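You operate a simulated robot arm through the tools that you are given. There is no shell and no other tool.

The job below is to be done with a simulated robot arm. You get a single attempt, and the scene is never put back.

TASK
Put things in order on the top of the low cabinet. At the end: the white jet from the top of the low cabinet stands where the red filter stood; the black roll (marked "Bin Liners") from the top of the low cabinet stands where the white jet stood; the white caster from the top of the low cabinet stands where the black roll stood; the red filter from the top of the low cabinet is on the brown carton (marked "Bin Liners"); whatever was shut is shut again. Leave all else as you found it, and nothing knocked over. Set down upright: filter.

The check looks at the end state, three seconds after you hand in, the way a careful person would. Anything else that was tipped, shoved, dropped, spilled or broken makes it a failure.

THE ROBOT
A 7-joint arm with a two-finger gripper, fixed in place. Base frame: the origin is at the foot of the arm, x ahead of it, y to its left, z up; the work surface is at about z = 0. Readings come in mm, degrees, newtons and seconds.
With the tool pointing down near the work surface it reaches from about 160 to 380 mm from the base axis. Its first joint turns from -72.0 to 72.0 degrees. Payload 0.6 kg.
The TCP is the grasp point between the finger pads, 22 mm short of the fingertips. In the tool frame z runs along the fingers and y along their closing line. The gripper opens to 92 mm; its body begins 65 mm behind the TCP.
Orientation is that of the tool frame in the base frame, as a unit quaternion [x, y, z, w]. With the fingers straight down and closing along the base's y, the tool's x points along the base's -x, its y along +y and its z along -z.

THE INTERFACE
- The arm moves only by the tool drive_tool. Its argument "series" is a list of rows, each a list of 7 numbers: the shift along the tool's x, y, z in units of 150 mm (1.0 is 150 mm), then the turn, a rotation vector about the tool's x, y, z in units of 120 degrees (1.0 is 120 degrees), then the opening, from 0 (shut) to 1 (fully open). In form: [[tx, ty, tz, ax, ay, az, gripper], ...]. A call has 1 to 20 rows; each row is the pose to reach, as a shift and turn from the pose commanded when the call began, along the tool's axes at that moment. A call with a number of a shift or a turn outside -1 to 1 is refused whole. Each row takes 0.2 s and may step no farther than 50 mm and 8.6 degrees from the row before; otherwise, or with a gripper value out of range, the whole call is refused. A pose out of reach is approached as far as the arm can. The call stops where the force on the tool passes 40 N (or 10 N more than at its start, if that is more) or the arm is blocked; 0.2 s more then pass. Each finger travels about 59.9 mm/s and halts on what it meets, pressing with about 26 N; the grip force reading is that of the motor and also rises with nothing between the fingers. The clock runs only during rows and for 0.2 s after the last one: add rows that repeat a pose to give the fingers time. The reply holds the time, the measured pose of the TCP, the force on the tool along the base axes, the opening and the grip force, in the units named above and with some noise, with the torque about the TCP (base axes, N m) and any sound that the robot's microphone picked up.
- Cameras (640 x 400 px; columns grow to the right, rows downward): "scene" is fixed at [65.4, -283.1, 398.1]; the picture's right is [0.67, -0.75, 0.00], its down [-0.47, -0.42, -0.77] and it looks along [0.57, 0.51, -0.64] (base axes); focal length 214 px, centre (320, 200). "wrist" rides on the gripper at [71, 19, -102] in the tool frame; the picture's right is [-0.26, 0.96, 0.00], its down [-0.75, -0.20, -0.62] and it looks along [-0.60, -0.16, 0.78] (tool axes); focal length 280 px, centre (320, 200). There is no depth. A picture from a camera that has moved, and an enlarged one, comes with that camera's place and axes in the base frame and with its lens.
- camera(camera): a new picture of that camera. It takes no simulated time.
- zoom(camera, box): a new picture of the part [left, top, right, bottom] of that camera's present view, enlarged. It takes no simulated time.
- finish_job(): hands the job in; it is judged then, once.

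Places have to be worked out from the pictures, the camera data and where the tool is seen. Open the gripper and draw the arm clear of the work before you hand the job in, unless the task says otherwise.

The tools are called after "Call:" as a command line: name --pt "numbers of a row" for each row, then --argument value for the rest, lists and objects as JSON in quotes. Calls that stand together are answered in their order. drive_tool: Moves the arm, as the interface text tells. Its arguments: {"type":"object","properties":{"series":{"type":"array","items":{"type":"array","items":{"type":"number"}}}},"required":["series"]} The other tools are called the same way: camera (camera) takes a picture; zoom (camera, box) takes an enlarged picture of a part of a camera's view; finish_job () hands the job in.

At the start:

```text
t: 0.0
ee_pos: [222.1, 55.5, 280.8]
tool_rot: [0.0, 1.0, 0.001, 0.0]
ft_force: [-0.8, -0.9, -1.2]
ft_torque: [-0.02, 0.0, -0.01]
width: 91.9
gripper_force: 0.1
```

scene: 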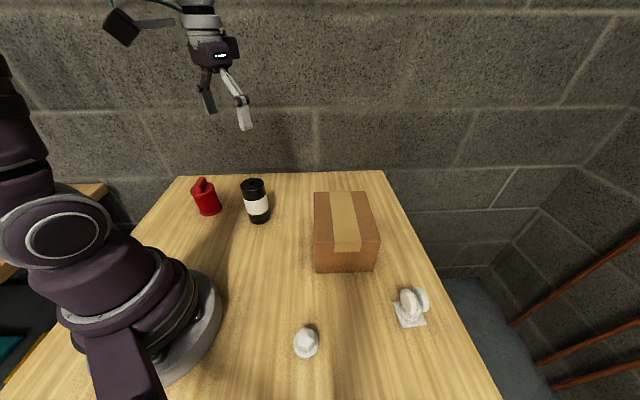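
wrist: 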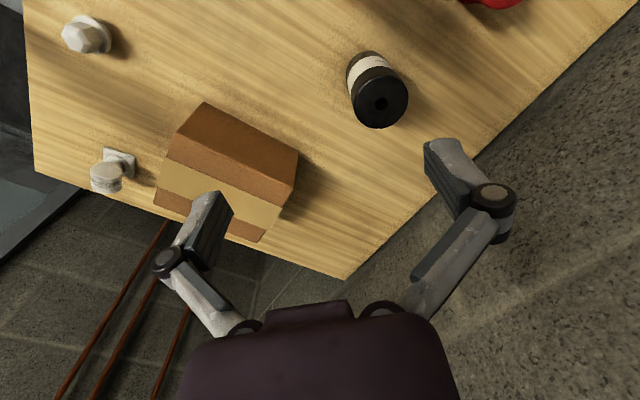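

I see a red filter, black roll, brown carton, white caster and a white jet. I'll take enlarged views first to identify and locate each one.

Call:
zoom --camera "scene" --box '[170, 160, 290, 235]'

Call:
zoom --camera "scene" --box '[290, 180, 402, 290]'

Call:
zoom --camera "scene" --box '[270, 270, 450, 382]'

Call:
zoom --camera "wrist" --box '[40, 0, 200, 200]'

Call:
zoom --camera "wrist" --box '[320, 0, 560, 150]'

```text
5.33 times, centred on (230, 198) of scene
camera zoom: at [65.4, -283.1, 398.1], right [0.67, -0.75, 0.0], down [-0.47, -0.42, -0.77], along [0.57, 0.51, -0.64], focal length 1144 px, centre (800, 213)
```

zoom: 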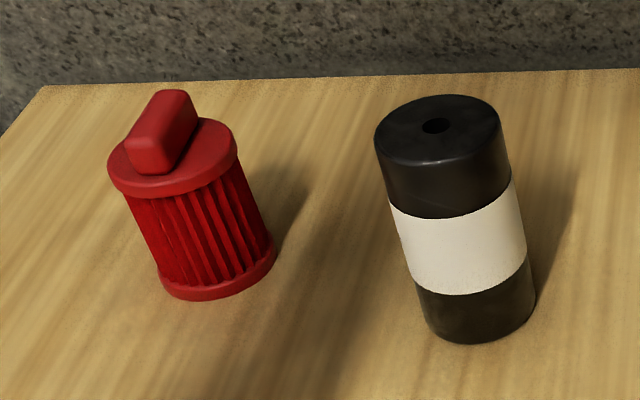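

```text
3.64 times, centred on (346, 235) of scene
camera zoom: at [65.4, -283.1, 398.1], right [0.67, -0.75, 0.0], down [-0.47, -0.42, -0.77], along [0.57, 0.51, -0.64], focal length 780 px, centre (226, 73)
```

zoom: 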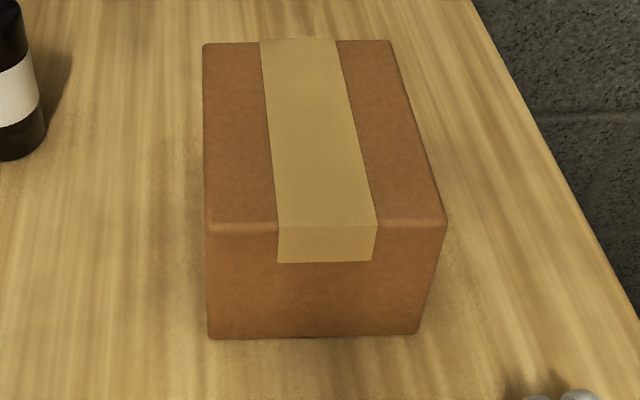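

```text
3.56 times, centred on (360, 326) of scene
camera zoom: at [65.4, -283.1, 398.1], right [0.67, -0.75, 0.0], down [-0.47, -0.42, -0.77], along [0.57, 0.51, -0.64], focal length 763 px, centre (178, -248)
```

zoom: 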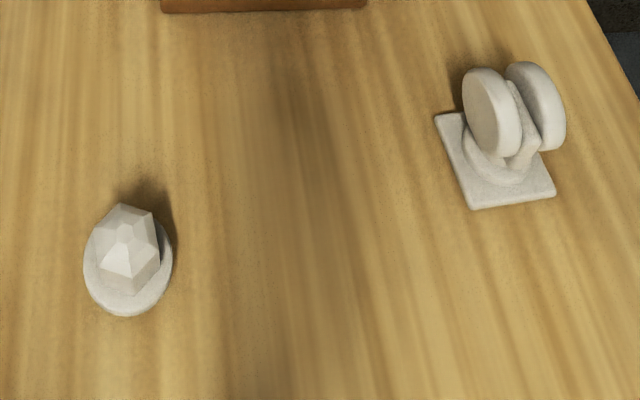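

```text
2.00 times, centred on (120, 100) of wrist
camera zoom: at [150.9, 74.6, 382.8], right [0.26, 0.96, 0.0], down [0.75, -0.2, 0.62], along [0.6, -0.16, -0.78], focal length 561 px, centre (720, 400)
```

zoom: 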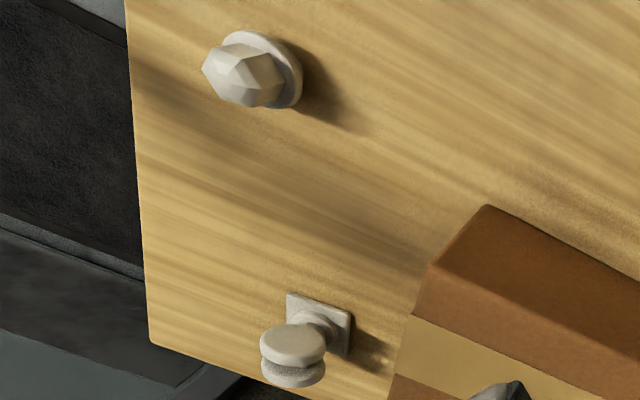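

```text
2.67 times, centred on (440, 75) of wrist
camera zoom: at [150.9, 74.6, 382.8], right [0.26, 0.96, 0.0], down [0.75, -0.2, 0.62], along [0.6, -0.16, -0.78], focal length 748 px, centre (0, 533)
```

zoom: 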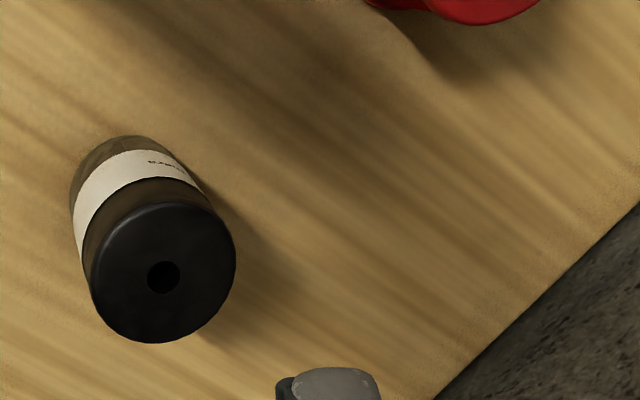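

The scene geometry gives approximate places: filter (191,232), roll (264,108), jet (136,-192), caster (294,-290), and carton centre (335,-105) with its top near z≈98. I'll turn the gripper toward the filter for a closer look from above.

Call:
drive_tool --pt "0.033 0.155 0.045 0 0 -0.0625 1" --pt "0.067 0.31 0.09 0 0 -0.125 1" --pt "0.1 0.465 0.135 0 0 -0.1875 1" --pt "0.133 0.62 0.18 0 0 -0.25 1" --pt "0.167 0.775 0.225 0 0 -0.3125 1" --pt "0.2 0.933 0.267 0 0 -0.375 1" --pt "0.2 0.933 0.267 0 0 -0.375 1"

```text
t: 1.6
ee_pos: [191.0, 195.2, 239.9]
tool_rot: [-0.383, 0.924, 0.0, 0.0]
ft_force: [0.0, 0.3, 0.0]
ft_torque: [-0.01, 0.02, 0.01]
width: 92.1
gripper_force: 0.1
```

The arm followed as commanded. Now I'll look from the wrist.

Call:
camera --camera "wrist"

Call:
camera --camera "scene"

```text
taken
camera wrist: at [127.6, 159.3, 342.4], right [-0.5, 0.87, 0.0], down [0.68, 0.39, 0.63], along [0.54, 0.31, -0.78], focal length 280 px, centre (320, 200)
```

wrist: 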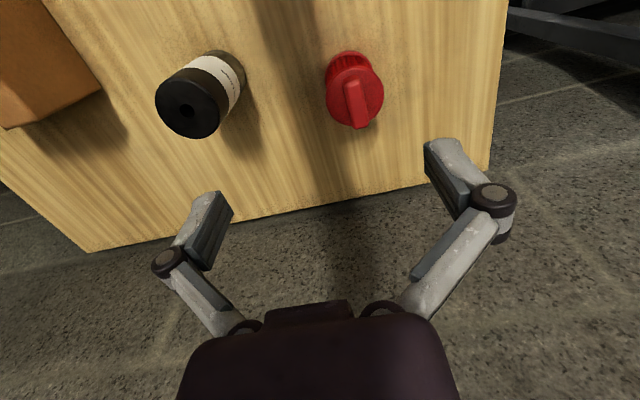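

```text
taken
```

scene: 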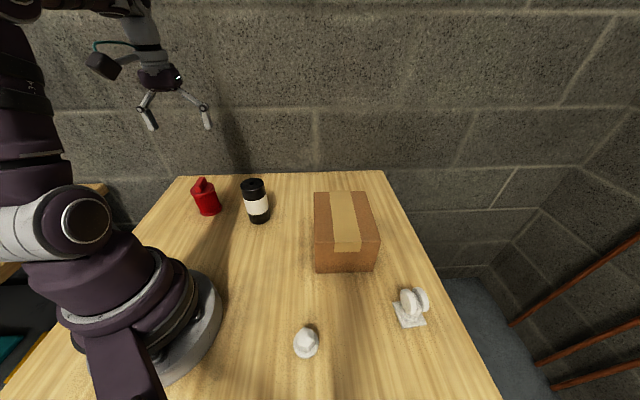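

The wrist view puts the filter's top at about (189,232), which agrees with the scene view. I'll zoom in on its shape and on the roll.

Call:
zoom --camera "wrist" --box '[290, 30, 418, 150]'

Call:
zoom --camera "wrist" --box '[130, 30, 270, 150]'

```text
3.33 times, centred on (354, 90) of wrist
camera zoom: at [127.6, 159.3, 342.4], right [-0.5, 0.87, 0.0], down [0.68, 0.39, 0.63], along [0.54, 0.31, -0.78], focal length 935 px, centre (207, 567)
```

zoom: 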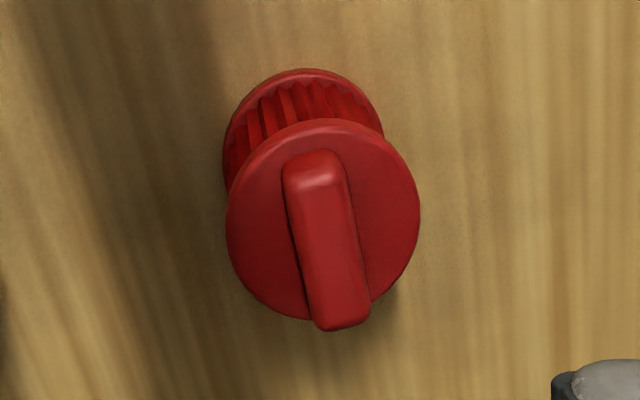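

```text
3.33 times, centred on (200, 90) of wrist
camera zoom: at [127.6, 159.3, 342.4], right [-0.5, 0.87, 0.0], down [0.68, 0.39, 0.63], along [0.54, 0.31, -0.78], focal length 935 px, centre (720, 567)
```

zoom: 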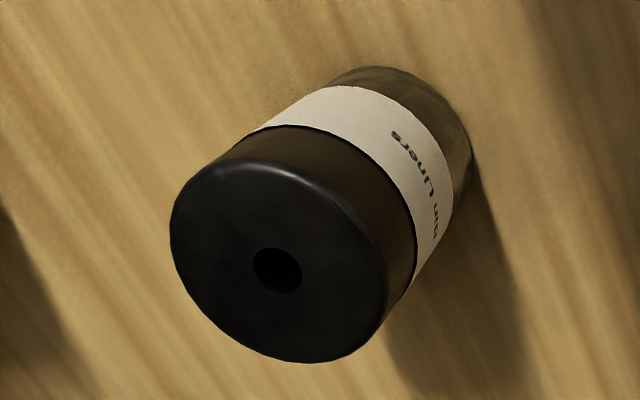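

The filter is about 55 mm across, with its handle top near z≈93. I'll go directly above it and down to z≈140, then check the alignment before descending around it.

Call:
drive_tool --pt "-0.08 0.095 0.15 0 0 0 1" --pt "-0.16 0.189 0.3 0 0 0 1" --pt "-0.16 0.189 0.45 0 0 0 1" --pt "-0.16 0.189 0.6 0 0 0 1" --pt "-0.16 0.189 0.667 0 0 0 1" --pt "-0.16 0.189 0.667 0 0 0 1"

Call:
camera --camera "wrist"

Call:
zoom --camera "scene" --box '[140, 120, 300, 240]'

```text
t: 3.0
ee_pos: [189.0, 231.5, 140.9]
tool_rot: [-0.382, 0.924, 0.0, 0.0]
ft_force: [0.4, 0.0, -0.5]
ft_torque: [-0.01, 0.03, -0.03]
width: 92.0
gripper_force: 0.1
```

```text
taken
camera wrist: at [124.8, 196.2, 242.9], right [-0.5, 0.87, 0.0], down [0.68, 0.39, 0.63], along [0.54, 0.31, -0.78], focal length 280 px, centre (320, 200)
```

wrist: 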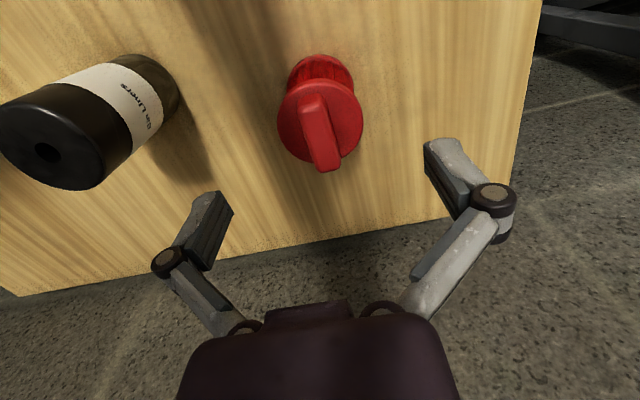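

```text
3.33 times, centred on (220, 180) of scene
camera zoom: at [65.4, -283.1, 398.1], right [0.67, -0.75, 0.0], down [-0.47, -0.42, -0.77], along [0.57, 0.51, -0.64], focal length 715 px, centre (653, 267)
```

zoom: 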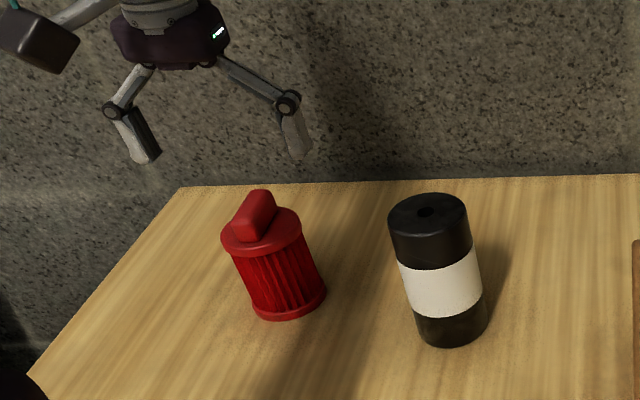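

The filter cap's centre is at about (186,231), nearly under the TCP, with clearance on both sides. I'll descend to z≈50 around the body.

Call:
drive_tool --pt "0.017 0.012 0.1 0 0 0 1" --pt "0.017 0.012 0.2 0 0 0 1" --pt "0.017 0.012 0.3 0 0 0 1" --pt "0.017 0.012 0.4 0 0 0 1" --pt "0.017 0.012 0.5 0 0 0 1" --pt "0.017 0.012 0.56 0 0 0 1" --pt "0.017 0.012 0.607 0 0 0 1" --pt "0.017 0.012 0.607 0 0 0 1"

Call:
camera --camera "wrist"

Call:
zoom --camera "scene" --box '[140, 120, 300, 240]'

```text
t: 4.8
ee_pos: [185.3, 231.8, 49.2]
tool_rot: [-0.382, 0.924, 0.0, 0.0]
ft_force: [-0.2, -0.3, 0.7]
ft_torque: [-0.03, 0.02, -0.02]
width: 92.3
gripper_force: 0.1
```

```text
taken
camera wrist: at [122.0, 195.4, 151.9], right [-0.5, 0.87, 0.0], down [0.68, 0.39, 0.62], along [0.54, 0.31, -0.78], focal length 280 px, centre (320, 200)
```

wrist: 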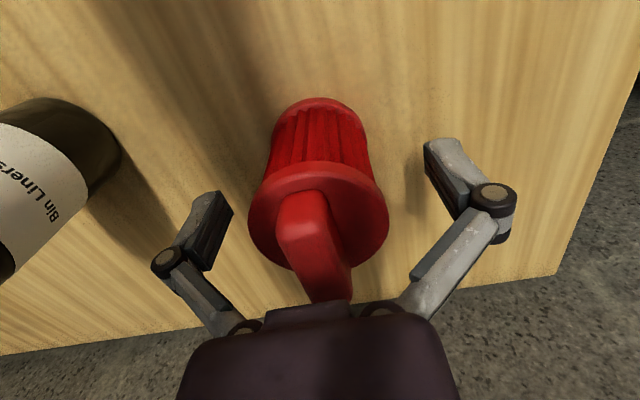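

```text
3.33 times, centred on (220, 180) of scene
camera zoom: at [65.4, -283.1, 398.1], right [0.67, -0.75, 0.0], down [-0.47, -0.42, -0.77], along [0.57, 0.51, -0.64], focal length 715 px, centre (653, 267)
```

zoom: 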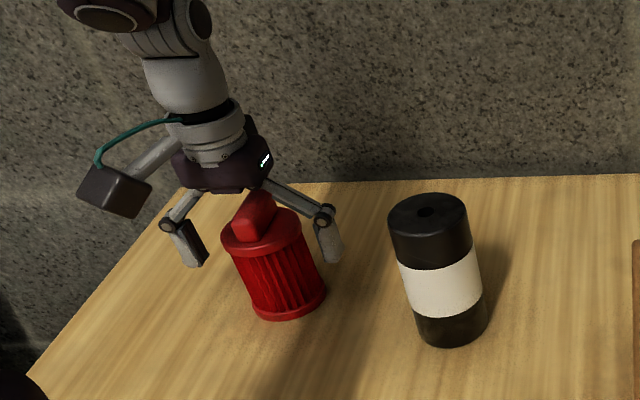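

No contact forces, and the filter sits between the pads. I'll close the grip.

Call:
drive_tool --pt "0 0 0 0 0 0 0.6" --pt "0 0 0 0 0 0 0.4" --pt "0 0 0 0 0 0 0.2" --pt "0 0 0 0 0 0 0" --pt "0 0 0 0 0 0 0"

Call:
camera --camera "wrist"

```text
t: 6.0
ee_pos: [185.9, 231.7, 49.6]
tool_rot: [-0.383, 0.924, 0.0, 0.001]
ft_force: [-1.1, -1.1, 7.6]
ft_torque: [-0.04, 0.0, -0.05]
width: 54.0
gripper_force: 25.7
```

```text
taken
camera wrist: at [122.1, 195.4, 152.1], right [-0.5, 0.87, 0.0], down [0.68, 0.39, 0.63], along [0.54, 0.31, -0.78], focal length 280 px, centre (320, 200)
```

wrist: 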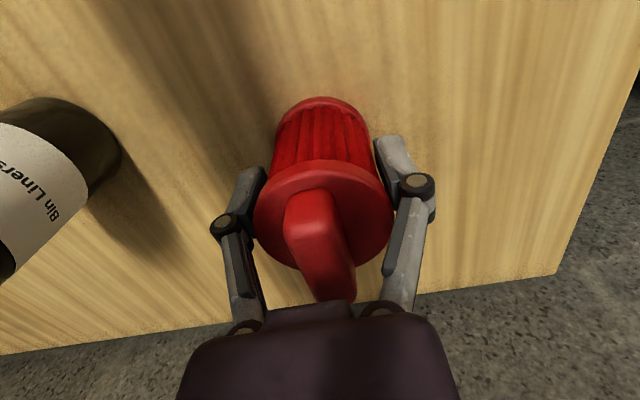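

The filter is gripped at 54 mm width. I'll lift it straight up.

Call:
drive_tool --pt "0 0 -0.03 0 0 0 0" --pt "0 0 -0.08 0 0 0 0" --pt "0 0 -0.16 0 0 0 0" --pt "0 0 -0.28 0 0 0 0" --pt "0 0 -0.4 0 0 0 0" --pt "0 0 -0.55 0 0 0 0" --pt "0 0 -0.7 0 0 0 0" --pt "0 0 -0.85 0 0 0 0" --pt "0 0 -1.0 0 0 0 0" --pt "0 0 -1.0 0 0 0 0"

Call:
camera --camera "wrist"

Call:
camera --camera "scene"

```text
t: 8.2
ee_pos: [186.4, 230.8, 200.1]
tool_rot: [-0.383, 0.924, 0.0, -0.001]
ft_force: [0.8, -0.2, -0.8]
ft_torque: [-0.03, 0.01, -0.04]
width: 54.1
gripper_force: 25.6
```

```text
taken
camera wrist: at [122.3, 194.8, 302.0], right [-0.5, 0.87, 0.0], down [0.68, 0.39, 0.63], along [0.54, 0.31, -0.78], focal length 280 px, centre (320, 200)
```

wrist: 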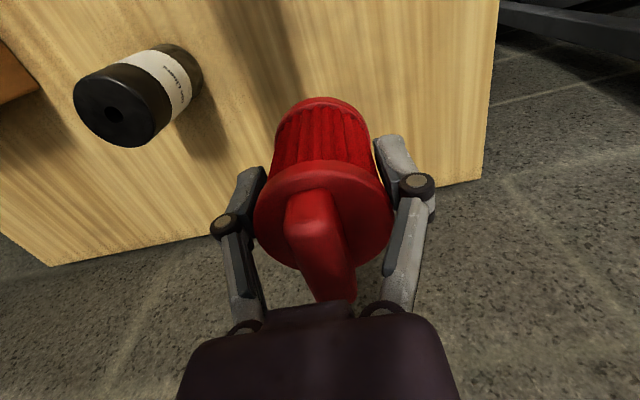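

```text
taken
```

scene: 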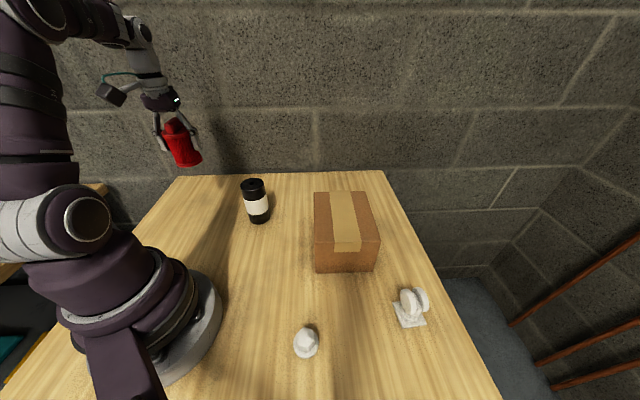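

The filter is held securely and upright. I'll swing toward the carton, turning the wrist back as the base turns.

Call:
drive_tool --pt "0.02 -0.05 -0.05 0 0 0.03 0" --pt "0.07 -0.17 -0.1 0 0 0.09 0" --pt "0.13 -0.3 -0.14 0 0 0.15 0" --pt "0.19 -0.44 -0.167 0 0 0.21 0" --pt "0.25 -0.58 -0.167 0 0 0.27 0" --pt "0.3 -0.71 -0.167 0 0 0.33 0" --pt "0.3355 -0.803 -0.167 0 0 0.375 0" --pt "0.3355 -0.803 -0.167 0 0 0.375 0"

```text
t: 10.0
ee_pos: [235.7, 110.5, 225.2]
tool_rot: [0.0, 1.0, 0.0, -0.001]
ft_force: [0.5, -0.1, -1.0]
ft_torque: [0.01, 0.01, 0.0]
width: 54.2
gripper_force: 26.4
```

On course and steady. I'll continue toward the carton.

Call:
drive_tool --pt "-0.03 -0.08 0 0 0 0.012 0" --pt "-0.09 -0.22 0 0 0 0.03 0" --pt "-0.15 -0.38 0 0 0 0.06 0" --pt "-0.22 -0.55 0 0 0 0.09 0" --pt "-0.28 -0.71 0 0 0 0.115 0" --pt "-0.33 -0.85 0 0 0 0.135 0" --pt "-0.36 -0.937 0 0 0 0.142 0" --pt "-0.36 -0.937 0 0 0 0.142 0"

Call:
camera --camera "wrist"

Call:
camera --camera "scene"

```text
t: 11.8
ee_pos: [289.8, -31.7, 226.6]
tool_rot: [0.149, 0.989, 0.0, 0.0]
ft_force: [-0.1, 0.2, -1.3]
ft_torque: [-0.01, 0.0, 0.01]
width: 53.8
gripper_force: 26.0
```

```text
taken
camera wrist: at [226.7, 8.9, 327.2], right [0.53, 0.85, 0.0], down [0.66, -0.42, 0.63], along [0.53, -0.33, -0.78], focal length 280 px, centre (320, 200)
```

wrist: 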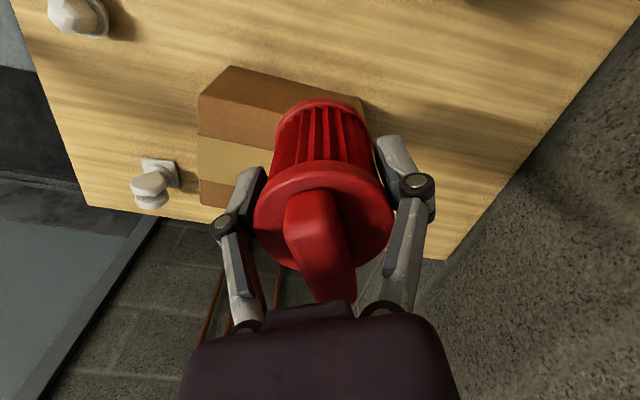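

```text
taken
```

scene: 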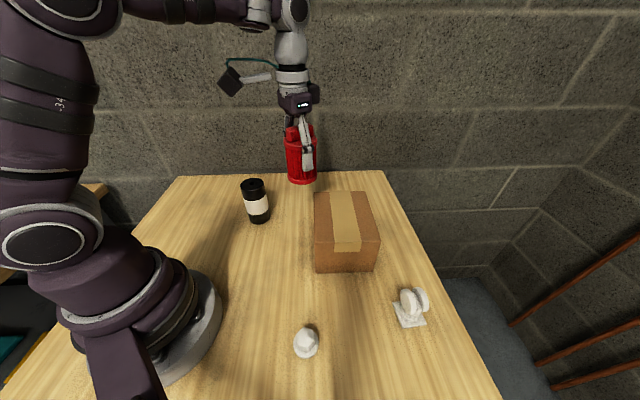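

The carton's top centre works out at about (332,-105), z≈99, consistently from both cameras. I'll move over it while staying high.

Call:
drive_tool --pt "-0.08 -0.08 0 0 0 0 0" --pt "-0.18 -0.175 0 0 0 0 0" --pt "-0.28 -0.27 0.02 0 0 0 0" --pt "-0.35 -0.34 0.06 0 0 0 0" --pt "-0.4 -0.389 0.12 0 0 0 0" --pt "-0.4 -0.389 0.177 0 0 0 0" --pt "-0.4 -0.389 0.177 0 0 0 0"

Call:
camera --camera "wrist"

Call:
camera --camera "scene"

```text
t: 13.4
ee_pos: [329.8, -104.5, 197.1]
tool_rot: [0.149, 0.989, 0.0, 0.0]
ft_force: [0.6, -0.3, -0.8]
ft_torque: [0.0, -0.01, 0.0]
width: 54.3
gripper_force: 25.8
```

```text
taken
camera wrist: at [267.4, -64.0, 300.0], right [0.53, 0.85, 0.0], down [0.66, -0.42, 0.62], along [0.53, -0.33, -0.78], focal length 280 px, centre (320, 200)
```

wrist: 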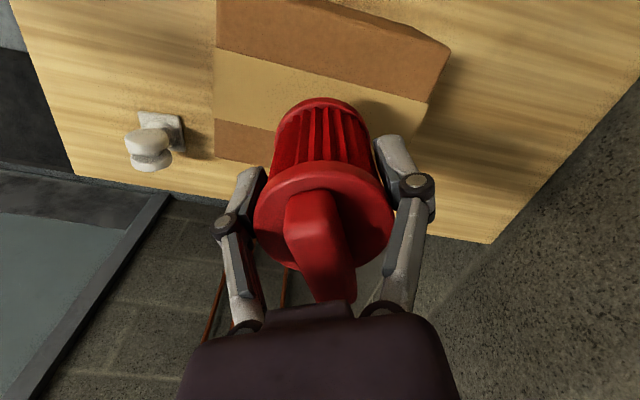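

```text
taken
```

scene: 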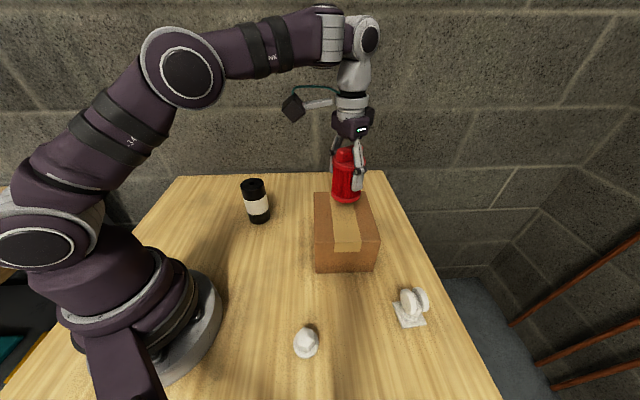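

The filter is centred over the carton top. I'll lower it most of the way, to roughly 5 mm above the surface.

Call:
drive_tool --pt "0 0 0.05 0 0 0 0" --pt "0 0 0.12 0 0 0 0" --pt "0 0 0.19 0 0 0 0" --pt "0 0 0.24 0 0 0 0" --pt "0 0 0.27 0 0 0 0" --pt "0 0 0.28 0 0 0 0" --pt "0 0 0.28 0 0 0 0"

Call:
zoom --camera "scene" --box '[290, 140, 402, 280]'

```text
t: 15.0
ee_pos: [328.6, -103.8, 157.3]
tool_rot: [0.15, 0.989, 0.001, 0.0]
ft_force: [-0.3, -0.7, -0.7]
ft_torque: [-0.03, -0.03, -0.01]
width: 54.1
gripper_force: 26.0
```

```text
2.86 times, centred on (346, 210) of scene
camera zoom: at [65.4, -283.1, 398.1], right [0.67, -0.75, 0.0], down [-0.47, -0.42, -0.77], along [0.57, 0.51, -0.64], focal length 613 px, centre (246, 171)
```

zoom: 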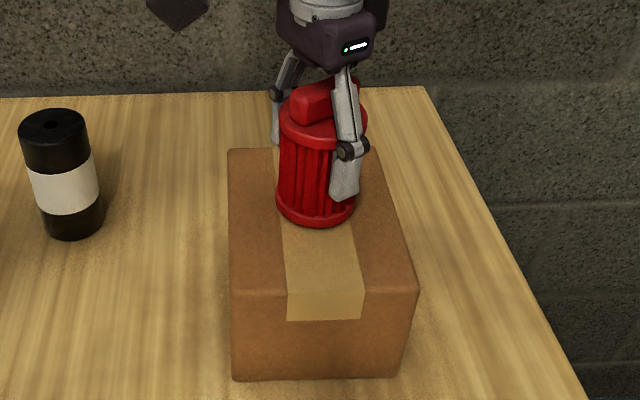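

Still above the surface with no contact. I'll lower in fine steps until the force rises.

Call:
drive_tool --pt "0 0 0.01 0 0 0 0" --pt "0 0 0.02 0 0 0 0" --pt "0 0 0.03 0 0 0 0" --pt "0 0 0.03 0 0 0 0"

```text
t: 16.0
ee_pos: [328.4, -103.0, 151.9]
tool_rot: [0.149, 0.989, 0.0, 0.0]
ft_force: [0.0, -0.1, -0.8]
ft_torque: [0.04, 0.02, 0.0]
width: 53.9
gripper_force: 26.4
```

No contact yet, so I'll continue down in 1 mm steps.

Call:
drive_tool --pt "0 0 0.007 0 0 0 0" --pt "0 0 0.014 0 0 0 0" --pt "0 0 0.014 0 0 0 0"

Call:
zoom --camera "scene" --box '[306, 170, 386, 240]'

```text
t: 16.8
ee_pos: [329.9, -103.7, 151.3]
tool_rot: [0.149, 0.989, 0.0, 0.001]
ft_force: [-4.7, 0.3, 16.0]
ft_torque: [0.05, 0.15, 0.02]
width: 54.1
gripper_force: 26.4
```

```text
5.71 times, centred on (346, 205) of scene
camera zoom: at [65.4, -283.1, 398.1], right [0.67, -0.75, 0.0], down [-0.47, -0.42, -0.77], along [0.57, 0.51, -0.64], focal length 1226 px, centre (171, 171)
```

zoom: 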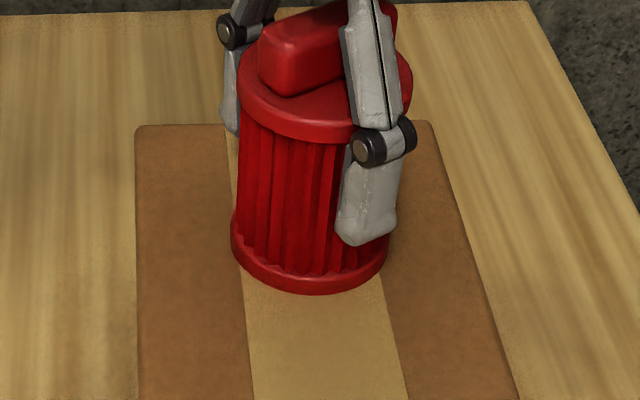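

Contact at 16 N, so the filter is on the carton. I'll ease off about 1 mm and open the fingers gradually.

Call:
drive_tool --pt "0 0 -0.006 0 0 0 0" --pt "0 0 -0.006 0 0 0 0.6" --pt "0 0 -0.006 0 0 0 0.7" --pt "0 0 -0.006 0 0 0 0.85" --pt "0 0 -0.006 0 0 0 1" --pt "0 0 -0.006 0 0 0 1"

Call:
camera --camera "wrist"

Call:
zoom --camera "scene" --box '[290, 140, 402, 280]'

```text
t: 18.2
ee_pos: [329.7, -104.3, 151.0]
tool_rot: [0.148, 0.989, -0.001, 0.0]
ft_force: [-0.1, 0.1, 0.1]
ft_torque: [-0.05, 0.02, -0.01]
width: 92.0
gripper_force: 0.0
```

```text
taken
camera wrist: at [267.3, -63.6, 252.3], right [0.53, 0.85, 0.0], down [0.66, -0.42, 0.62], along [0.53, -0.33, -0.78], focal length 280 px, centre (320, 200)
```

wrist: 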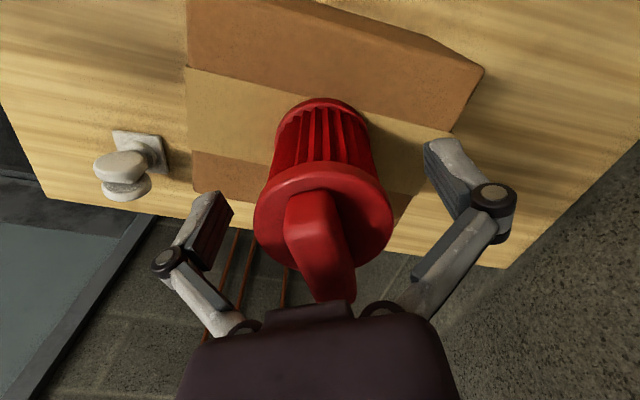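

```text
2.86 times, centred on (346, 210) of scene
camera zoom: at [65.4, -283.1, 398.1], right [0.67, -0.75, 0.0], down [-0.47, -0.42, -0.77], along [0.57, 0.51, -0.64], focal length 613 px, centre (246, 171)
```

zoom: 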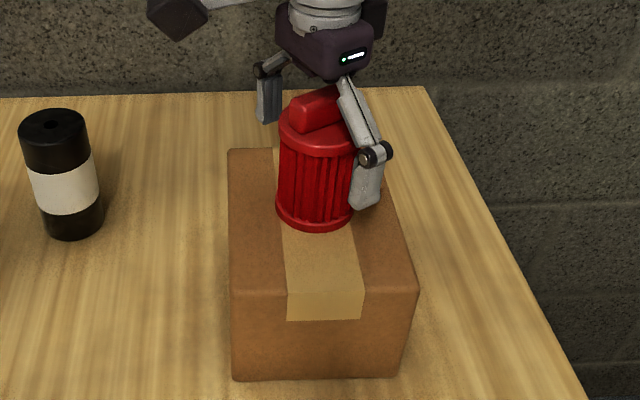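

The filter stands upright on the carton, released. I'll rise straight up clear of it.

Call:
drive_tool --pt "0 0 -0.05 0 0 0 1" --pt "0 0 -0.15 0 0 0 1" --pt "0 0 -0.3 0 0 0 1" --pt "0 0 -0.45 0 0 0 1" --pt "0 0 -0.6 0 0 0 1" --pt "0 0 -0.75 0 0 0 1" --pt "0 0 -0.75 0 0 0 1"

Call:
camera --camera "wrist"

```text
t: 19.6
ee_pos: [326.5, -101.8, 249.3]
tool_rot: [0.148, 0.989, -0.002, 0.011]
ft_force: [27.5, 5.4, -39.7]
ft_torque: [-1.85, 0.2, -1.27]
width: 92.0
gripper_force: 0.0
out of reach, approached as far as the arm can: row 6
stopped in row 6: the force on the tool passed its limit at 156 N (the readings are from after the stop); the commanded pose is now the measured one
```

```text
taken
camera wrist: at [262.0, -61.6, 348.8], right [0.53, 0.85, 0.01], down [0.64, -0.41, 0.64], along [0.55, -0.34, -0.77], focal length 280 px, centre (320, 200)
```

wrist: 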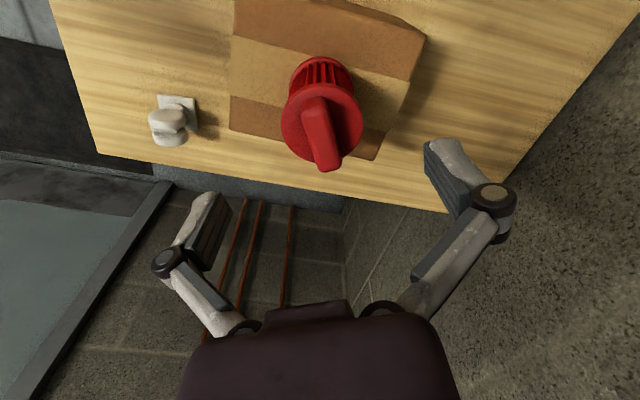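

The arm hit its reach limit high up, and the force reading spiked. I'll check the scene before moving again.

Call:
camera --camera "scene"

Call:
zoom --camera "scene" --box '[240, 0, 440, 200]'

```text
taken
```

scene: 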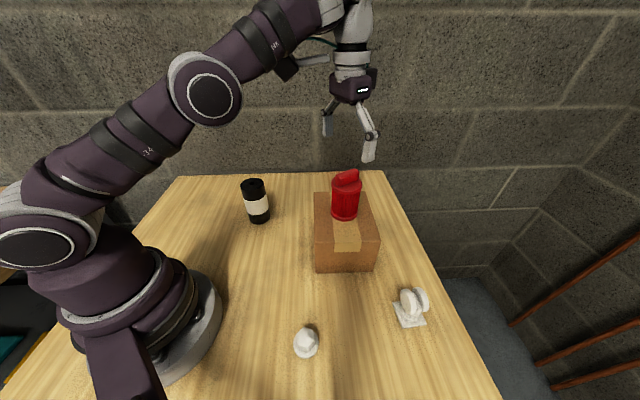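

```text
2.00 times, centred on (340, 100) of scene
camera zoom: at [65.4, -283.1, 398.1], right [0.67, -0.75, 0.0], down [-0.47, -0.42, -0.77], along [0.57, 0.51, -0.64], focal length 429 px, centre (280, 400)
```

zoom: 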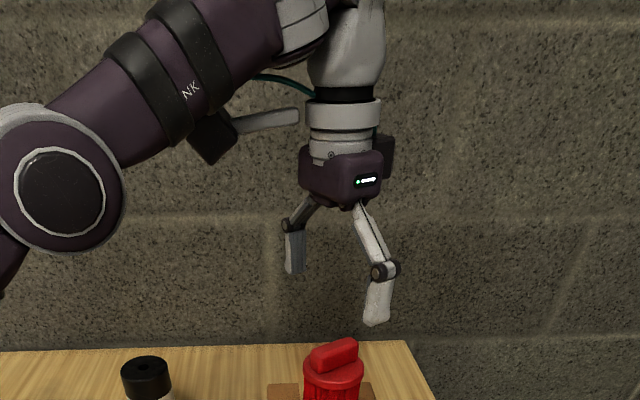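

The wrist camera's mount touched the forearm (self-collision); nothing in the scene was touched. I'll back off down and inward, and correct the small tilt.

Call:
drive_tool --pt "0.02 0 0.03 0 0 0 1" --pt "0.06 0 0.06 0 0 0 1" --pt "0.15 0 0.08 0 0 0 1" --pt "0.3 0 0.08 0 0.005 0 1" --pt "0.45 0 0.08 0 0.0107 0 1" --pt "0.55 0 0.08 0 0.0107 0 1" --pt "0.55 0 0.08 0 0.0107 0 1"

Call:
camera --camera "scene"

```text
t: 21.2
ee_pos: [247.1, -78.1, 235.1]
tool_rot: [0.148, 0.989, 0.0, -0.001]
ft_force: [-1.3, 0.8, 0.7]
ft_torque: [0.04, -0.01, 0.02]
width: 92.0
gripper_force: 0.0
```

```text
taken
```

scene: 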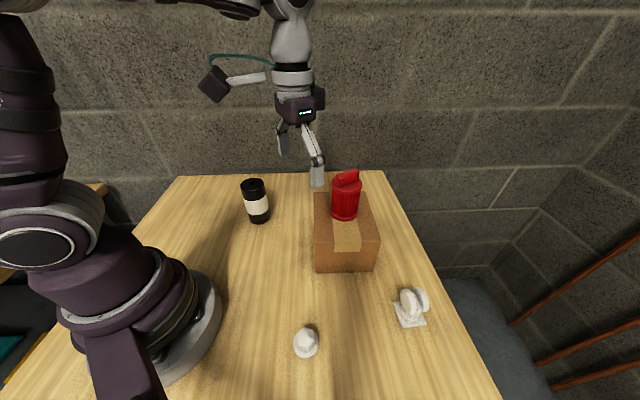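

Forces are back to zero and the tool is vertical again. Next I'll go above the jet, turning the wrist accordingly.

Call:
drive_tool --pt "0.03 -0.06 0.01 0 0 0.02 1" --pt "0.09 -0.18 0.03 0 0 0.06 1" --pt "0.16 -0.31 0.06 0 0 0.105 1" --pt "0.23 -0.45 0.1 0 0 0.15 1" --pt "0.3 -0.58 0.14 0 0 0.195 1" --pt "0.37 -0.71 0.18 0 0 0.24 1" --pt "0.44 -0.85 0.21 0 0 0.285 1" --pt "0.49 -0.946 0.233 0 0 0.317 1" --pt "0.49 -0.946 0.233 0 0 0.317 1"

Call:
camera --camera "wrist"

Call:
camera --camera "scene"

```text
t: 23.2
ee_pos: [134.8, -192.8, 201.3]
tool_rot: [0.463, 0.887, -0.001, -0.002]
ft_force: [-0.4, 0.7, 0.1]
ft_torque: [0.01, 0.02, 0.0]
width: 92.1
gripper_force: 0.0
```

```text
taken
camera wrist: at [110.2, -122.5, 302.4], right [0.94, 0.34, 0.0], down [0.26, -0.74, 0.62], along [0.21, -0.59, -0.78], focal length 280 px, centre (320, 200)
```

wrist: 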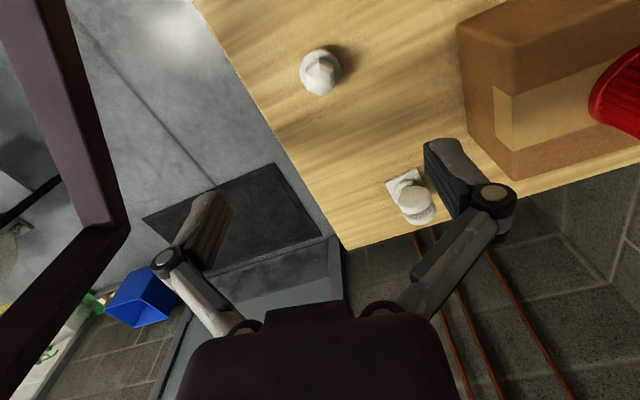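

```text
taken
```

scene: 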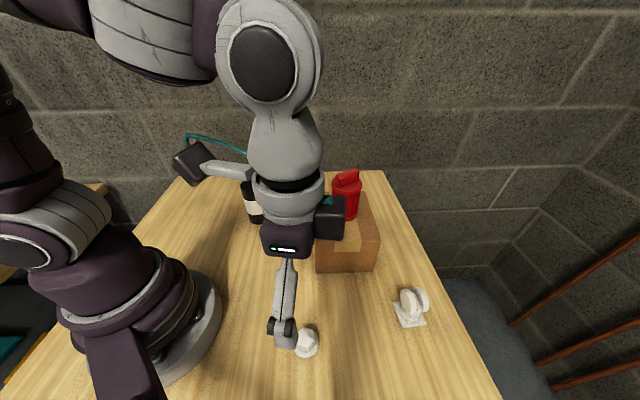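

The jet is near the top-centre of the wrist view. I'll zoom in on it and on the caster.

Call:
zoom --camera "wrist" --box '[280, 35, 370, 110]'

Call:
zoom --camera "wrist" --box '[370, 155, 450, 235]'

Call:
zoom --camera "scene" --box '[380, 270, 450, 345]'

```text
5.33 times, centred on (325, 72) of wrist
camera zoom: at [110.2, -122.5, 302.4], right [0.94, 0.34, 0.0], down [0.26, -0.74, 0.62], along [0.21, -0.59, -0.78], focal length 1495 px, centre (293, 880)
```

zoom: 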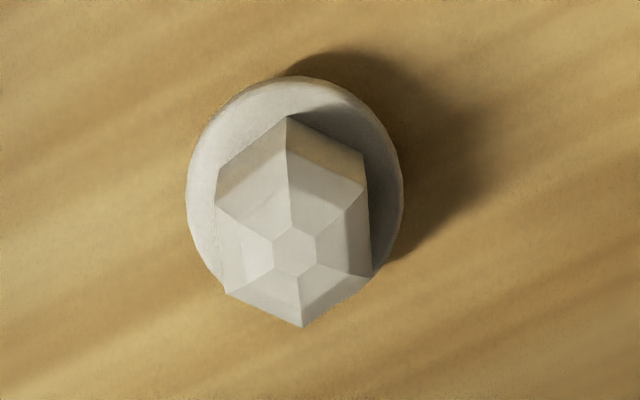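

```text
5.00 times, centred on (410, 195) of wrist
camera zoom: at [110.2, -122.5, 302.4], right [0.94, 0.34, 0.0], down [0.26, -0.74, 0.62], along [0.21, -0.59, -0.78], focal length 1402 px, centre (-130, 225)
```

zoom: 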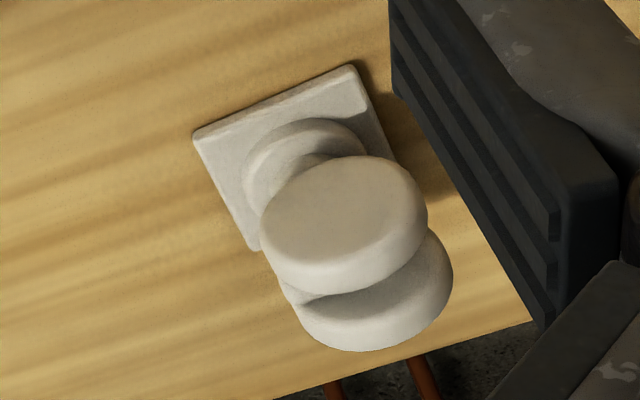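

```text
5.33 times, centred on (415, 308) of scene
camera zoom: at [65.4, -283.1, 398.1], right [0.67, -0.75, 0.0], down [-0.47, -0.42, -0.77], along [0.57, 0.51, -0.64], focal length 1144 px, centre (-187, -373)
```

zoom: 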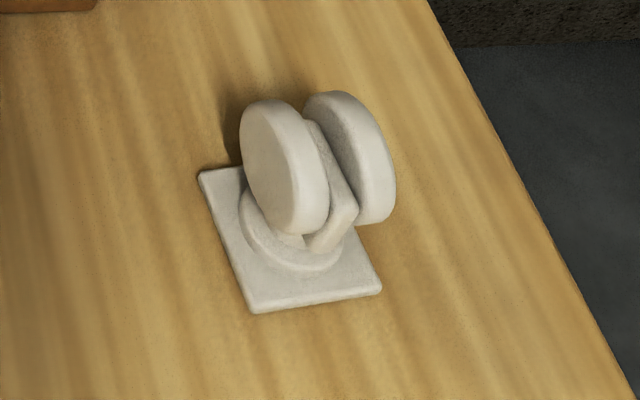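

The jet's disc is centred at about (134.7,-189), roughly 40 mm wide, with a hex knob about 26 mm across flats and its top near z≈48. I'll turn 15° to align the pads with the hex flats and descend to z≈110 for a closer look.

Call:
drive_tool --pt "0.01 0.007 0.1 0 0 0.03 1" --pt "0.021 0.0145 0.22 0 0 0.06 1" --pt "0.021 0.0145 0.35 0 0 0.09 1" --pt "0.021 0.0145 0.48 0 0 0.125 1" --pt "0.021 0.0145 0.6 0 0 0.125 1" --pt "0.021 0.0145 0.6 0 0 0.125 1"

Call:
camera --camera "wrist"

Call:
zoom --camera "scene" --box '[250, 280, 360, 370]'

```text
t: 24.6
ee_pos: [134.8, -188.3, 110.2]
tool_rot: [0.575, 0.818, 0.0, -0.001]
ft_force: [0.2, 0.0, 0.9]
ft_torque: [0.03, 0.0, 0.03]
width: 92.1
gripper_force: 0.1
```

```text
taken
camera wrist: at [128.6, -114.7, 212.0], right [1.0, 0.08, 0.0], down [0.07, -0.78, 0.62], along [0.05, -0.62, -0.78], focal length 280 px, centre (320, 200)
```

wrist: 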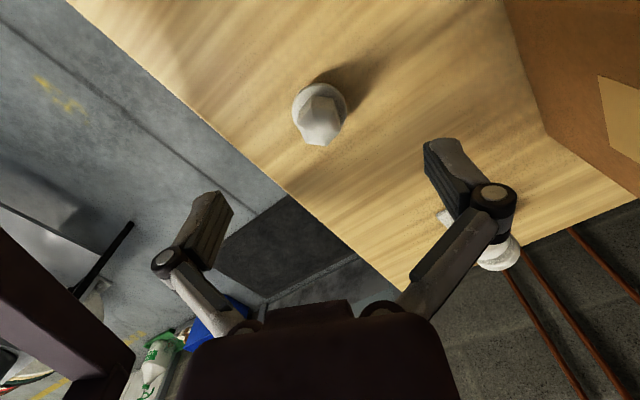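

```text
4.44 times, centred on (305, 325) of scene
camera zoom: at [65.4, -283.1, 398.1], right [0.67, -0.75, 0.0], down [-0.47, -0.42, -0.77], along [0.57, 0.51, -0.64], focal length 953 px, centre (387, -356)
```

zoom: 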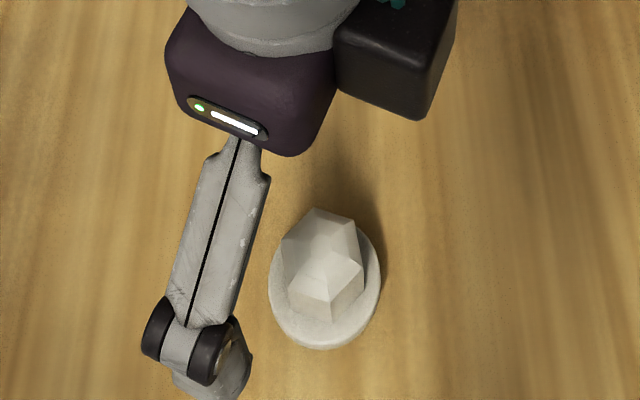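

Now I'll check the hex alignment closely.

Call:
zoom --camera "wrist" --box '[270, 60, 370, 160]'

```text
4.00 times, centred on (320, 110) of wrist
camera zoom: at [128.6, -114.7, 212.0], right [1.0, 0.08, 0.0], down [0.07, -0.78, 0.62], along [0.05, -0.62, -0.78], focal length 1122 px, centre (320, 560)
```

zoom: 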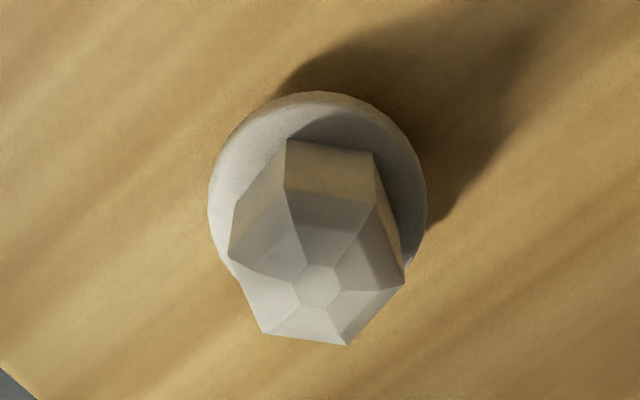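

The pads are within 3° of the hex flats, and the jet axis is near (134.4,-191). I'll descend to z≈32, which leaves the fingertips above the base disc.

Call:
drive_tool --pt "-0.007 -0.004 0.1 0 0 -0.01 1" --pt "-0.015 -0.008 0.2 0 0 -0.02 1" --pt "-0.015 -0.008 0.3 0 0 -0.02 1" --pt "-0.015 -0.008 0.4 0 0 -0.02 1" --pt "-0.015 -0.008 0.48 0 0 -0.02 1" --pt "-0.015 -0.008 0.521 0 0 -0.02 1" --pt "-0.015 -0.008 0.521 0 0 -0.02 1"

Call:
camera --camera "wrist"

Call:
zoom --camera "scene" --box '[240, 260, 370, 370]'

```text
t: 26.2
ee_pos: [135.0, -192.0, 32.1]
tool_rot: [0.557, 0.83, 0.0, -0.001]
ft_force: [-0.3, 0.0, -0.1]
ft_torque: [-0.02, -0.01, -0.01]
width: 92.0
gripper_force: 0.1
```

```text
taken
camera wrist: at [125.5, -117.2, 133.9], right [0.99, 0.12, 0.0], down [0.1, -0.77, 0.62], along [0.08, -0.62, -0.78], focal length 280 px, centre (320, 200)
```

wrist: 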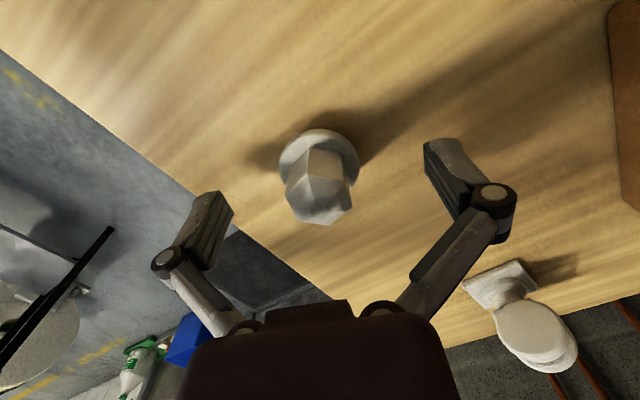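

```text
3.64 times, centred on (305, 315) of scene
camera zoom: at [65.4, -283.1, 398.1], right [0.67, -0.75, 0.0], down [-0.47, -0.42, -0.77], along [0.57, 0.51, -0.64], focal length 780 px, centre (374, -218)
```

zoom: 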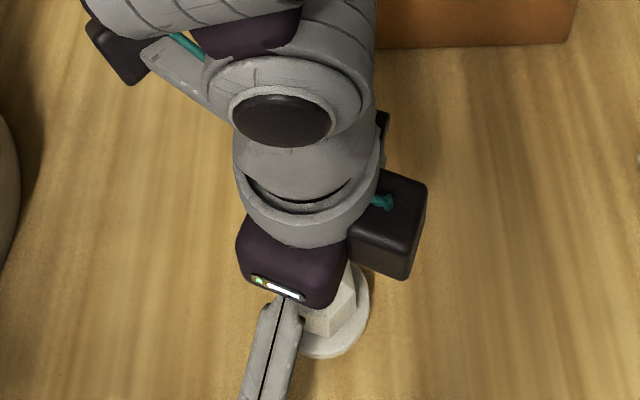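

The jet is centred between the pads at about (135,-192). I'll close gently.

Call:
drive_tool --pt "0 0 0 0 0 0 0.7" --pt "0 0 0 0 0 0 0.5" --pt "0 0 0 0 0 0 0.35" --pt "0 0 0 0 0 0 0.2" --pt "0 0 0 0 0 0 0.1" --pt "0 0 0 0 0 0 0" --pt "0 0 0 0 0 0 0"

Call:
camera --camera "wrist"

```text
t: 27.8
ee_pos: [134.8, -191.3, 32.8]
tool_rot: [0.557, 0.83, 0.0, -0.001]
ft_force: [-1.1, 0.1, 3.9]
ft_torque: [-0.03, -0.02, -0.02]
width: 37.9
gripper_force: 26.0
```

```text
taken
camera wrist: at [125.5, -117.3, 134.0], right [0.99, 0.12, 0.0], down [0.1, -0.77, 0.62], along [0.08, -0.62, -0.78], focal length 280 px, centre (320, 200)
```

wrist: 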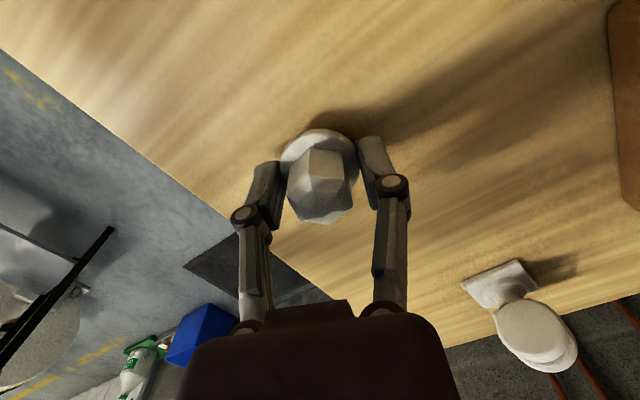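

The grip stopped at 38 mm, wider than the hex, so the pads may be on the disc. I'll zoom in to see.

Call:
zoom --camera "wrist" --box '[230, 110, 410, 240]'

Call:
zoom --camera "scene" --box '[270, 310, 350, 370]'

```text
3.08 times, centred on (320, 175) of wrist
camera zoom: at [125.5, -117.3, 134.0], right [0.99, 0.12, 0.0], down [0.1, -0.77, 0.62], along [0.08, -0.62, -0.78], focal length 863 px, centre (320, 277)
```

zoom: 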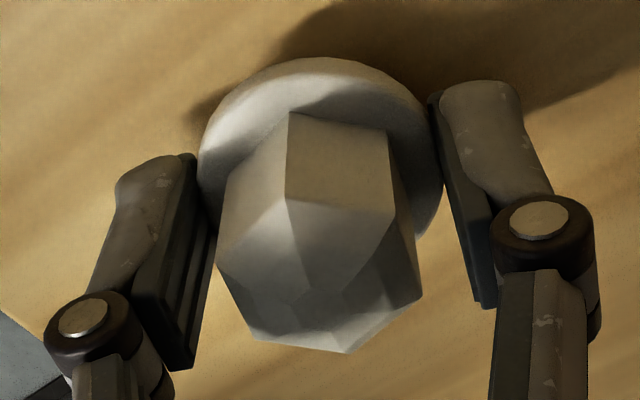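

```text
6.67 times, centred on (310, 340) of scene
camera zoom: at [65.4, -283.1, 398.1], right [0.67, -0.75, 0.0], down [-0.47, -0.42, -0.77], along [0.57, 0.51, -0.64], focal length 1430 px, centre (387, -733)
```

zoom: 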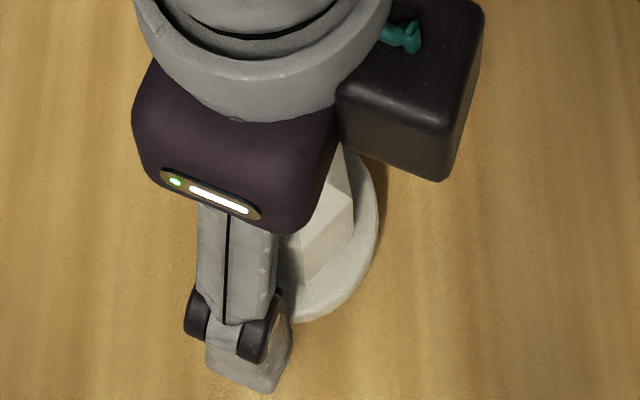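

The fingertips caught the disc's rim. I'll reopen, rise 8 mm, and grip the hex section instead.

Call:
drive_tool --pt "0 0 0 0 0 0 0.5" --pt "0 0 0 0 0 0 0.6" --pt "0 0 -0.03 0 0 0 0.6" --pt "0 0 -0.053 0 0 0 0.6" --pt "0 0 -0.053 0 0 0 0.4" --pt "0 0 -0.053 0 0 0 0.25" --pt "0 0 -0.053 0 0 0 0.1" --pt "0 0 -0.053 0 0 0 0" --pt "0 0 -0.053 0 0 0 0" --pt "0 0 -0.053 0 0 0 0"

Call:
zoom --camera "wrist" --box '[230, 110, 410, 240]'

```text
t: 29.8
ee_pos: [135.1, -191.0, 41.0]
tool_rot: [0.557, 0.83, -0.001, 0.0]
ft_force: [-1.5, 3.6, 17.5]
ft_torque: [0.1, 0.06, -0.04]
width: 27.6
gripper_force: 25.9
stopped in row 10: the force on the tool passed its limit at 40 N (the readings are from after the stop); the commanded pose is now the measured one
```

```text
3.08 times, centred on (320, 175) of wrist
camera zoom: at [125.7, -117.5, 142.5], right [0.99, 0.12, 0.0], down [0.1, -0.77, 0.63], along [0.08, -0.62, -0.78], focal length 863 px, centre (320, 277)
```

zoom: 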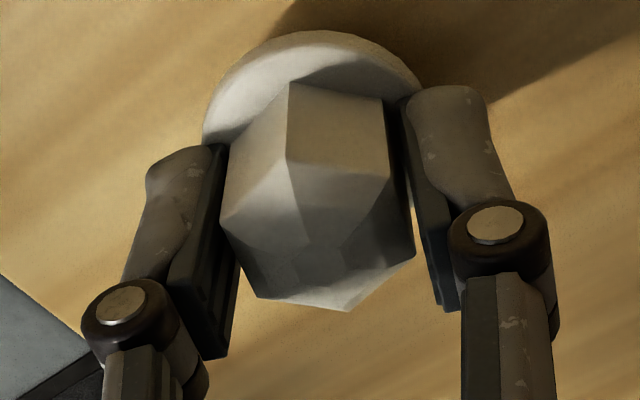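

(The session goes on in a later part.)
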